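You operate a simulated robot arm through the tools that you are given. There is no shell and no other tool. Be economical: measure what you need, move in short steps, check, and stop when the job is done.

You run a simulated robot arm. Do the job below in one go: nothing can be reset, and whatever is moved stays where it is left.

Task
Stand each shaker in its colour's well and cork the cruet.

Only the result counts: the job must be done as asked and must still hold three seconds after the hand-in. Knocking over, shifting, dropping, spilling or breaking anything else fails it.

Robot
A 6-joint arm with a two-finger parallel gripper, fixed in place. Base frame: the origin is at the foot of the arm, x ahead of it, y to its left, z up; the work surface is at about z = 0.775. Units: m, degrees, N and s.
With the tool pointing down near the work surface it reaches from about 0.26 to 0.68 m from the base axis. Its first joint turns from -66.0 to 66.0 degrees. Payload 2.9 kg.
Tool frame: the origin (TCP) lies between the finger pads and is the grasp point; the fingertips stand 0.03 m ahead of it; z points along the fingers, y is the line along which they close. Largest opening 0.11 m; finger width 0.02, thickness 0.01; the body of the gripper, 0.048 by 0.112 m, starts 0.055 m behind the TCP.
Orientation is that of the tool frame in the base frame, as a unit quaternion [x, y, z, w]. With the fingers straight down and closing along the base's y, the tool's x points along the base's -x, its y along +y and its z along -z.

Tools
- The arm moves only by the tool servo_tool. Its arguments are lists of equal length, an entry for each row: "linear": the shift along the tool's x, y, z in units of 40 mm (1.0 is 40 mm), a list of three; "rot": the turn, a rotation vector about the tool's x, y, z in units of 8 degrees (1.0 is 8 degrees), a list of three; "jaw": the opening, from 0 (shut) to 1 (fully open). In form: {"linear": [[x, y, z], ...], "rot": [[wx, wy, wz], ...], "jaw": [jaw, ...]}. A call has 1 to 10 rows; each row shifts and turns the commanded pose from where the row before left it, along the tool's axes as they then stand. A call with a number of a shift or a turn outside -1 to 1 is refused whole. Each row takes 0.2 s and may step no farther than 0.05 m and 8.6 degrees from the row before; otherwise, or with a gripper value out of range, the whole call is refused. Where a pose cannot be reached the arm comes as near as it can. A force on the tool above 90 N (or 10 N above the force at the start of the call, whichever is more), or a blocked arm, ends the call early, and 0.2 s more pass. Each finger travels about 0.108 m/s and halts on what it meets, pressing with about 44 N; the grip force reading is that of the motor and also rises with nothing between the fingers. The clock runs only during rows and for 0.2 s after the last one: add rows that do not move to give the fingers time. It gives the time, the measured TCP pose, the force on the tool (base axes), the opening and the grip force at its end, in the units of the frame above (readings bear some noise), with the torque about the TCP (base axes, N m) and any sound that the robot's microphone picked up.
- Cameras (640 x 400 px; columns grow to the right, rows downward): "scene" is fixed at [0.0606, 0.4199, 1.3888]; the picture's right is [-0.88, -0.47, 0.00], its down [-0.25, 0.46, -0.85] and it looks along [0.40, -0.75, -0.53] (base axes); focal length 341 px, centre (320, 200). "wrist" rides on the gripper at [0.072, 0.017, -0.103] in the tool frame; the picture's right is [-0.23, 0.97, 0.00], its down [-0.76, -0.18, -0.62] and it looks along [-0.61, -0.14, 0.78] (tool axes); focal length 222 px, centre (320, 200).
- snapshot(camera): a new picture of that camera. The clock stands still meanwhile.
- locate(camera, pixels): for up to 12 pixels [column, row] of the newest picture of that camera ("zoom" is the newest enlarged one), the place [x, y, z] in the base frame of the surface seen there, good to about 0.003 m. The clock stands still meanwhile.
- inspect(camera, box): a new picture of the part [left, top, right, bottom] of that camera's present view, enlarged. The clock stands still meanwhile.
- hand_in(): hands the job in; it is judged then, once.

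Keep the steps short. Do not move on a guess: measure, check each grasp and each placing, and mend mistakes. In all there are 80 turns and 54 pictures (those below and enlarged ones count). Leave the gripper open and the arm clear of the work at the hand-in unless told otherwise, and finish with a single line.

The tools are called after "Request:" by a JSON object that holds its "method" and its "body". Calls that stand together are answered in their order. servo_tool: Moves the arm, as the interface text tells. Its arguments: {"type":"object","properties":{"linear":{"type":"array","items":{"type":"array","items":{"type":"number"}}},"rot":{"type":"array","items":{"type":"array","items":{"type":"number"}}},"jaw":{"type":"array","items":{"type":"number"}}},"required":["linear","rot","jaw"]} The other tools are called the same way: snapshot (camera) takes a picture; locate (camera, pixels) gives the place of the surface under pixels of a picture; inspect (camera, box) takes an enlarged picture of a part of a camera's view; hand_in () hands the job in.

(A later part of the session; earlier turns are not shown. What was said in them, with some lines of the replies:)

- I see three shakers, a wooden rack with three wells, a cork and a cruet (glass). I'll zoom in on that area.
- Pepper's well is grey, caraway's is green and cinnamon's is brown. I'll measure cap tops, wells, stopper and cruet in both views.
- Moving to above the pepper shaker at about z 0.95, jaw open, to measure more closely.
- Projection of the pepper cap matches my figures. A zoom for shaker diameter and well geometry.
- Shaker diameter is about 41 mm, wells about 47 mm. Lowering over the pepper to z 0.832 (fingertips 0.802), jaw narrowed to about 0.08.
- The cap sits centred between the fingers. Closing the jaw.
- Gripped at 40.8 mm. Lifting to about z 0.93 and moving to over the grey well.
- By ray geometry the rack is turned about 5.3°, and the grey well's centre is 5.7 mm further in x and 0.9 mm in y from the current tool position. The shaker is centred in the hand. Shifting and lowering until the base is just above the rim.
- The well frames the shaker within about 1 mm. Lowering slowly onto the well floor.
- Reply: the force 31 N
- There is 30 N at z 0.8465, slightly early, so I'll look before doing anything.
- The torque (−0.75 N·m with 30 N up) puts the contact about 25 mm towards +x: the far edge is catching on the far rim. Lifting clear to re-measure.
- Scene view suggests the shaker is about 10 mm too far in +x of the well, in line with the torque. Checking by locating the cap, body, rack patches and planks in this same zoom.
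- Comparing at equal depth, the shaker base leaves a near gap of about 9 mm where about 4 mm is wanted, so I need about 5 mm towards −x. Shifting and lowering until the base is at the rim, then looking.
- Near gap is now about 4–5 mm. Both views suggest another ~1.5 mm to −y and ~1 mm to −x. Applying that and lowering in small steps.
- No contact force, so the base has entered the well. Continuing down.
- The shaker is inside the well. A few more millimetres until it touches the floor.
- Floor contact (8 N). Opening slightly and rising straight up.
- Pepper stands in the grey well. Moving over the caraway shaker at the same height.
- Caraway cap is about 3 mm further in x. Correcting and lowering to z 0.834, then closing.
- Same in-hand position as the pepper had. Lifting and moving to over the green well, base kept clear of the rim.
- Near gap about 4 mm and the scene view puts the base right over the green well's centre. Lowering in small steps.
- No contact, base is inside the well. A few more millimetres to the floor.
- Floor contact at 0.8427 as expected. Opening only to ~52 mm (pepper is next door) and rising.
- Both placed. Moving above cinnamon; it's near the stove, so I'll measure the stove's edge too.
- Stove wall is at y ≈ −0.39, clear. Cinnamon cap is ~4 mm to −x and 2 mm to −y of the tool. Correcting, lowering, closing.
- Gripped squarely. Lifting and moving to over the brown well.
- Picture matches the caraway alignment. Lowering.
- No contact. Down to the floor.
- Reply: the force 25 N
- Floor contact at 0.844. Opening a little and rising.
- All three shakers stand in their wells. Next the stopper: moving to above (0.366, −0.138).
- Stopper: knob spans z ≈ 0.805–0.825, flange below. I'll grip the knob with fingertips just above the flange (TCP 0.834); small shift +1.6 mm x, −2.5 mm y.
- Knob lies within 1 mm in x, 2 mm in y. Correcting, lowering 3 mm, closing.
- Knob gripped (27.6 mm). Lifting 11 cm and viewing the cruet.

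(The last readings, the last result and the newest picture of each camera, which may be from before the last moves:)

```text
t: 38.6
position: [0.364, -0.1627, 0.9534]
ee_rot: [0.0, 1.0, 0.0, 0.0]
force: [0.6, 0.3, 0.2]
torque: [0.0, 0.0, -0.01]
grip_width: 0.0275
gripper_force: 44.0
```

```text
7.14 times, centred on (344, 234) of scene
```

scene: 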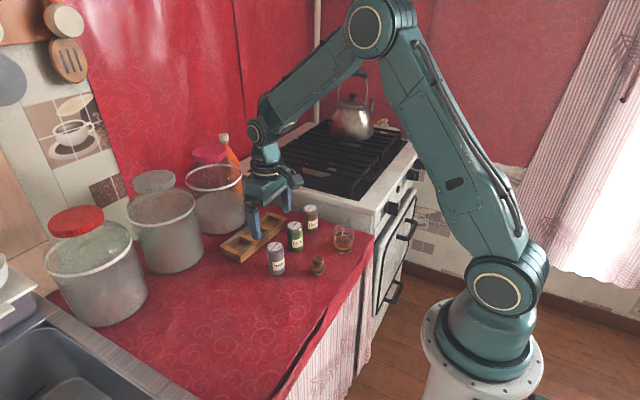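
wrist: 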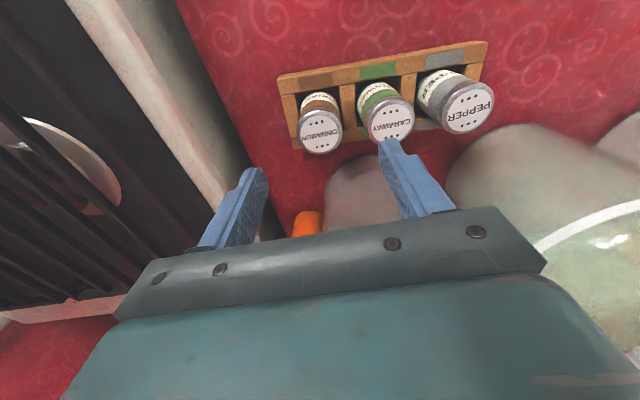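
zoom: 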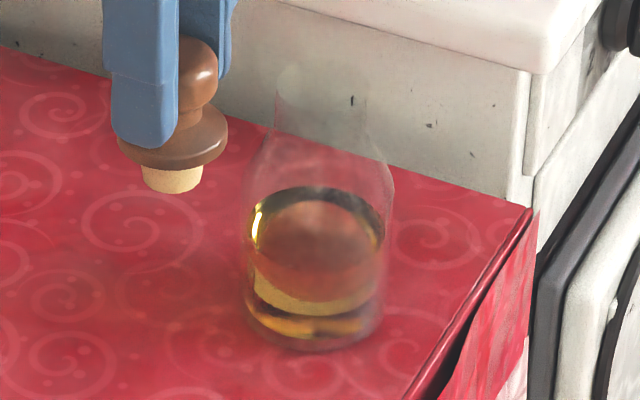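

Base centre comes out at about (0.345, −0.248), radius 27 mm; neck radius ~17 mm outside. Probing heights up the neck and getting a bigger view of the mouth.

Request:
{"method": "locate", "body": {"camera": "zoom", "pixels": [[300, 62], [322, 70], [322, 80], [322, 90], [322, 100], [322, 120], [280, 80], [364, 92], [322, 140], [290, 68], [340, 72], [322, 60]]}}

Request:
{"method": "inspect", "body": {"camera": "scene", "box": [332, 208, 356, 232]}}

```text
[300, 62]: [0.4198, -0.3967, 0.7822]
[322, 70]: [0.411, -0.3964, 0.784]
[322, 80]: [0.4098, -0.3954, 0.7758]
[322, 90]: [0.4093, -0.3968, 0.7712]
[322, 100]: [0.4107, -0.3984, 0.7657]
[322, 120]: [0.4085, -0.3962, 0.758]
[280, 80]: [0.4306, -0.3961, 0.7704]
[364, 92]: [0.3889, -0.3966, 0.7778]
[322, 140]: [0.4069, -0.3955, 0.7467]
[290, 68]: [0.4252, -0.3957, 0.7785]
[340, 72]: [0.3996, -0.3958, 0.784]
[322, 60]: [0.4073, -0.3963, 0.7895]
```

```text
16.00 times, centred on (344, 220) of scene
```

zoom: 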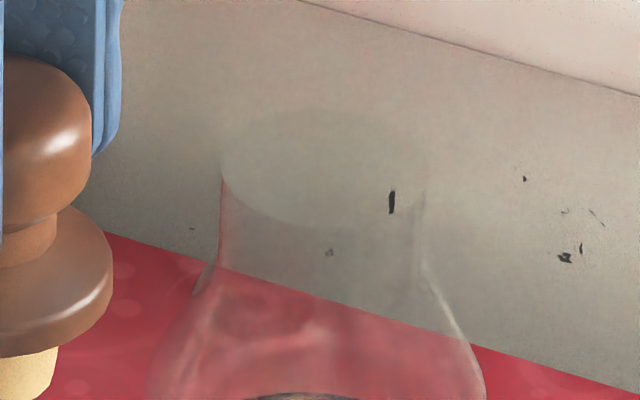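

The mouth shows clearly: ellipse centre at zoom (324,167), i.e. about (0.346, −0.248, 0.882), radius ~16 mm. Hovering the stopper above it (cork base ~0.895) and comparing in the scene view.

Request:
{"method": "servo_tool", "body": {"linear": [[0.15, -0.711, -0.1], [0.15, -0.711, 0], [0.15, -0.711, 0], [0, 0, 0.1], [0, 0, 0]], "rot": [[0, 0, 0], [0, 0, 0], [0, 0, 0], [0, 0, 0], [0, 0, 0]], "jaw": [0.15, 0.15, 0.15, 0.15, 0.15]}}

Request:
{"method": "inspect", "body": {"camera": "scene", "box": [324, 195, 364, 235]}}

Request:
{"method": "inspect", "body": {"camera": "wrist", "box": [260, 90, 380, 190]}}

```text
t: 39.8
position: [0.3489, -0.251, 0.9537]
ee_rot: [0.0, 1.0, 0.0, 0.0]
force: [-0.3, 0.5, -0.1]
torque: [-0.02, -0.02, -0.02]
grip_width: 0.0277
gripper_force: 44.1
```

```text
10.00 times, centred on (344, 215) of scene
```

zoom: 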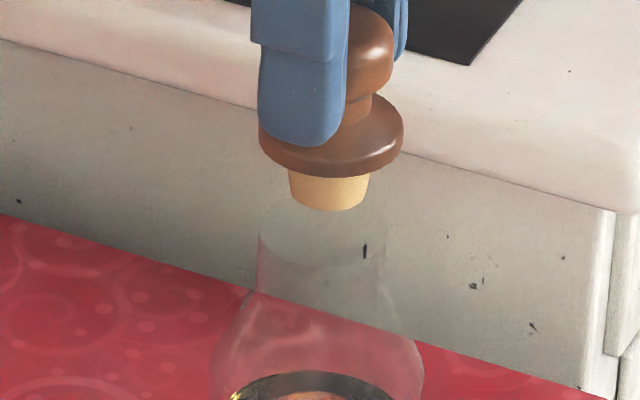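

```text
4.00 times, centred on (320, 140) of wrist
```

zoom: 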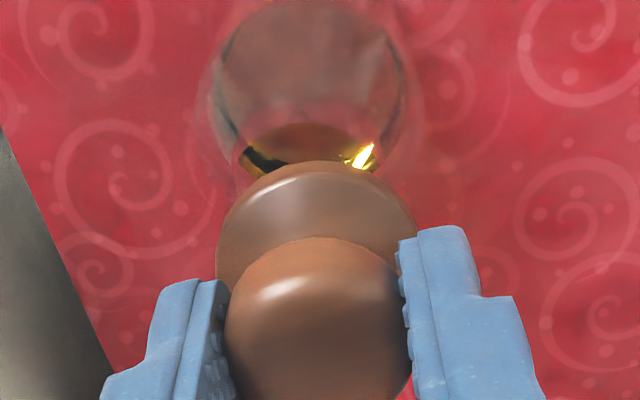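

Scene columns and the wrist view together give a remaining offset of about +1.8 mm x, −1 mm y. Correcting and lowering the cork base to roughly the mouth level.

Request:
{"method": "servo_tool", "body": {"linear": [[-0.045, -0.025, 0], [0, 0, 0.15], [0, 0, 0.12], [0, 0, 0]], "rot": [[0, 0, 0], [0, 0, 0], [0, 0, 0], [0, 0, 0]], "jaw": [0.15, 0.15, 0.15, 0.15]}}

Request:
{"method": "inspect", "body": {"camera": "scene", "box": [332, 205, 356, 229]}}

```text
t: 40.8
position: [0.3505, -0.2499, 0.9412]
ee_rot: [0.001, 1.0, 0.0, 0.001]
force: [0.7, -0.4, 0.7]
torque: [0.01, -0.03, -0.02]
grip_width: 0.0276
gripper_force: 43.8
```

```text
16.00 times, centred on (344, 217) of scene
```

zoom: 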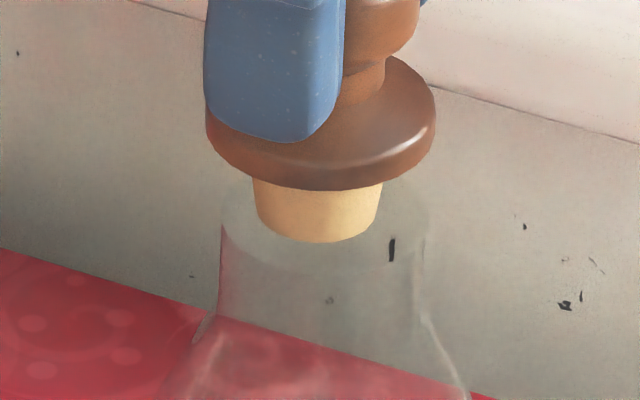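

Cork base (318,208) sits centred in the mouth ellipse (324,215) within 1 mm. Nudging and lowering gently.

Request:
{"method": "servo_tool", "body": {"linear": [[0.018, -0.01, 0.06], [0, 0, 0.06], [0, 0, 0.05], [0, 0, 0]], "rot": [[0, 0, 0], [0, 0, 0], [0, 0, 0], [0, 0, 0]], "jaw": [0.15, 0.15, 0.15, 0.15]}}

Request:
{"method": "inspect", "body": {"camera": "scene", "box": [332, 205, 356, 229]}}

```text
t: 41.8
position: [0.3498, -0.2502, 0.934]
ee_rot: [0.001, 1.0, 0.0, 0.0]
force: [-0.3, -0.2, -0.3]
torque: [0.0, -0.04, -0.04]
grip_width: 0.0277
gripper_force: 44.0
```

```text
16.00 times, centred on (344, 217) of scene
```

zoom: 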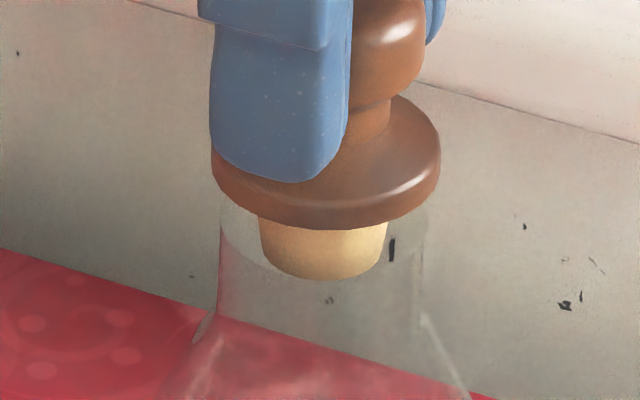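

The cork base is about 6 mm into the mouth with no force. Lowering on until the flange or cork seats.

Request:
{"method": "servo_tool", "body": {"linear": [[0, 0, 0.06], [0, 0, 0.06], [0, 0, 0.05], [0, 0, 0]], "rot": [[0, 0, 0], [0, 0, 0], [0, 0, 0], [0, 0, 0]], "jaw": [0.15, 0.15, 0.15, 0.15]}}

```text
t: 42.8
position: [0.3506, -0.2514, 0.9268]
ee_rot: [0.0, 1.0, 0.0, 0.0]
force: [0.3, -0.3, 0.1]
torque: [0.01, 0.0, 0.04]
grip_width: 0.0276
gripper_force: 44.0
```

Still free. Smaller steps now.

Request:
{"method": "servo_tool", "body": {"linear": [[0, 0, 0.04], [0, 0, 0.03], [0, 0, 0.03], [0, 0, 0]], "rot": [[0, 0, 0], [0, 0, 0], [0, 0, 0], [0, 0, 0]], "jaw": [0.15, 0.15, 0.15, 0.15]}}

Request:
{"method": "inspect", "body": {"camera": "scene", "box": [328, 205, 360, 233]}}

```text
t: 43.8
position: [0.3499, -0.2508, 0.9241]
ee_rot: [0.001, 1.0, 0.0, 0.0]
force: [-0.4, -1.9, 0.4]
torque: [-0.03, -0.04, 0.0]
grip_width: 0.0276
gripper_force: 43.9
```

```text
14.29 times, centred on (344, 219) of scene
```

zoom: 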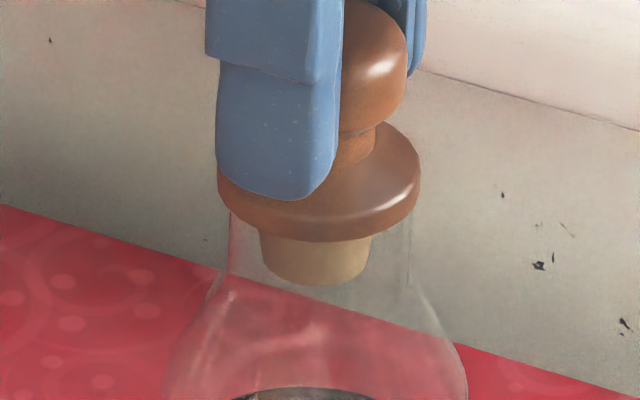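

Flange is almost on the rim. A couple of millimetres more, watching force.

Request:
{"method": "servo_tool", "body": {"linear": [[0, 0, 0.03], [0, 0, 0.03], [0, 0, 0]], "rot": [[0, 0, 0], [0, 0, 0], [0, 0, 0]], "jaw": [0.15, 0.15, 0.15]}}

```text
t: 44.6
position: [0.3513, -0.2508, 0.9222]
ee_rot: [0.0, 1.0, -0.001, 0.0]
force: [-0.1, -2.7, 5.3]
torque: [-0.19, -0.02, 0.0]
grip_width: 0.0276
gripper_force: 44.1
```

Light contact (5 N). One more small press.

Request:
{"method": "servo_tool", "body": {"linear": [[0, 0, 0.03], [0, 0, 0.02], [0, 0, 0]], "rot": [[0, 0, 0], [0, 0, 0], [0, 0, 0]], "jaw": [0.15, 0.15, 0.15]}}

Request:
{"method": "inspect", "body": {"camera": "scene", "box": [328, 205, 360, 233]}}

```text
t: 45.4
position: [0.3516, -0.2531, 0.9199]
ee_rot: [0.0, 1.0, -0.002, 0.001]
force: [-4.0, -2.6, 38.7]
torque: [-0.12, 0.24, -0.03]
grip_width: 0.0275
gripper_force: 44.1
```

```text
14.29 times, centred on (344, 219) of scene
```

zoom: 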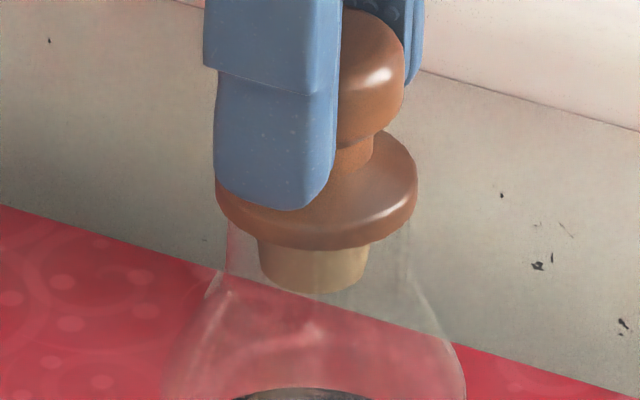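

Firmly seated (39 N, flange on rim). Relieving the press a little, opening gently, then rising.

Request:
{"method": "servo_tool", "body": {"linear": [[0, 0, -0.04], [0, 0, 0], [0, 0, 0], [0, 0, 0], [0, 0, -0.4], [0, 0, -0.8], [0, 0, -0.9], [0, 0, 0]], "rot": [[0, 0, 0], [0, 0, 0], [0, 0, 0], [0, 0, 0], [0, 0, 0], [0, 0, 0], [0, 0, 0], [0, 0, 0]], "jaw": [0.15, 0.3, 0.5, 0.6, 0.6, 0.6, 0.6, 0.6]}}

Request:
{"method": "snapshot", "body": {"camera": "scene"}}

Request:
{"method": "inspect", "body": {"camera": "scene", "box": [314, 195, 374, 260]}}

```text
t: 47.2
position: [0.3526, -0.2482, 1.0062]
ee_rot: [0.001, 1.0, 0.0, 0.0]
force: [-0.3, 0.3, -0.2]
torque: [0.02, -0.01, 0.02]
grip_width: 0.0659
gripper_force: 0.0
```

```text
7 pictures are left
```

scene: 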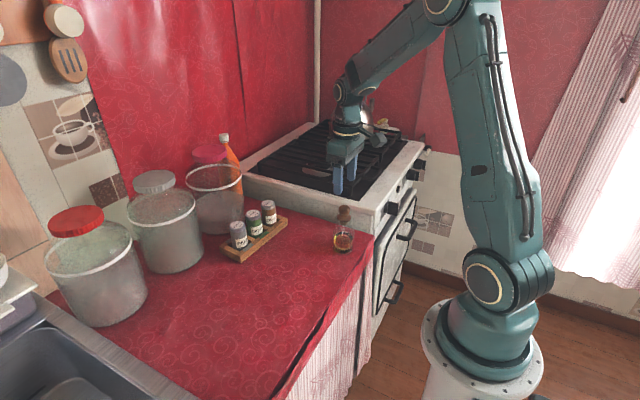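

```text
6.15 times, centred on (344, 228) of scene
```

zoom: 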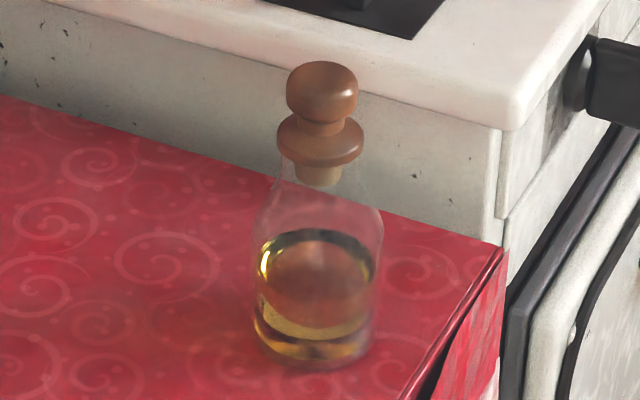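

The cruet is corked straight. Raising the arm back with open jaw and taking a last look at the rack.

Request:
{"method": "servo_tool", "body": {"linear": [[0, 0, -0.9], [0, 0.5, -0.9], [0, 0.9, -0.5], [0, 0.9, 0], [0, 0.9, 0], [0, 0, 0]], "rot": [[0, 0, 0], [0, 0, 0], [0, 0, 0], [0, 0, 0], [0, 0, 0], [0, 0, 0]], "jaw": [0.6, 0.8, 1, 1, 1, 1]}}

Request:
{"method": "inspect", "body": {"camera": "scene", "box": [215, 190, 375, 275]}}

```text
t: 48.6
position: [0.351, -0.1268, 1.0959]
ee_rot: [0.0, 1.0, 0.001, 0.0]
force: [0.3, 0.6, -0.9]
torque: [-0.02, 0.0, 0.03]
grip_width: 0.1098
gripper_force: 0.1
```

```text
4.00 times, centred on (295, 232) of scene
```

zoom: 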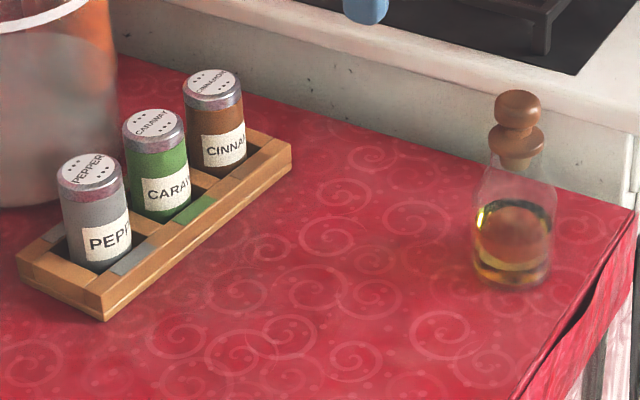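

Everything is in place: three upright shakers in their wells, cruet corked, arm clear. Handing in.

Request:
{"method": "hand_in", "body": {}}

```text
The job is handed in.
```

Pepper, caraway and cinnamon stand in the grey, green and brown wells, the cruet is corked with the stopper seated on the rim, and the arm is clear with the gripper open; the job is handed in.
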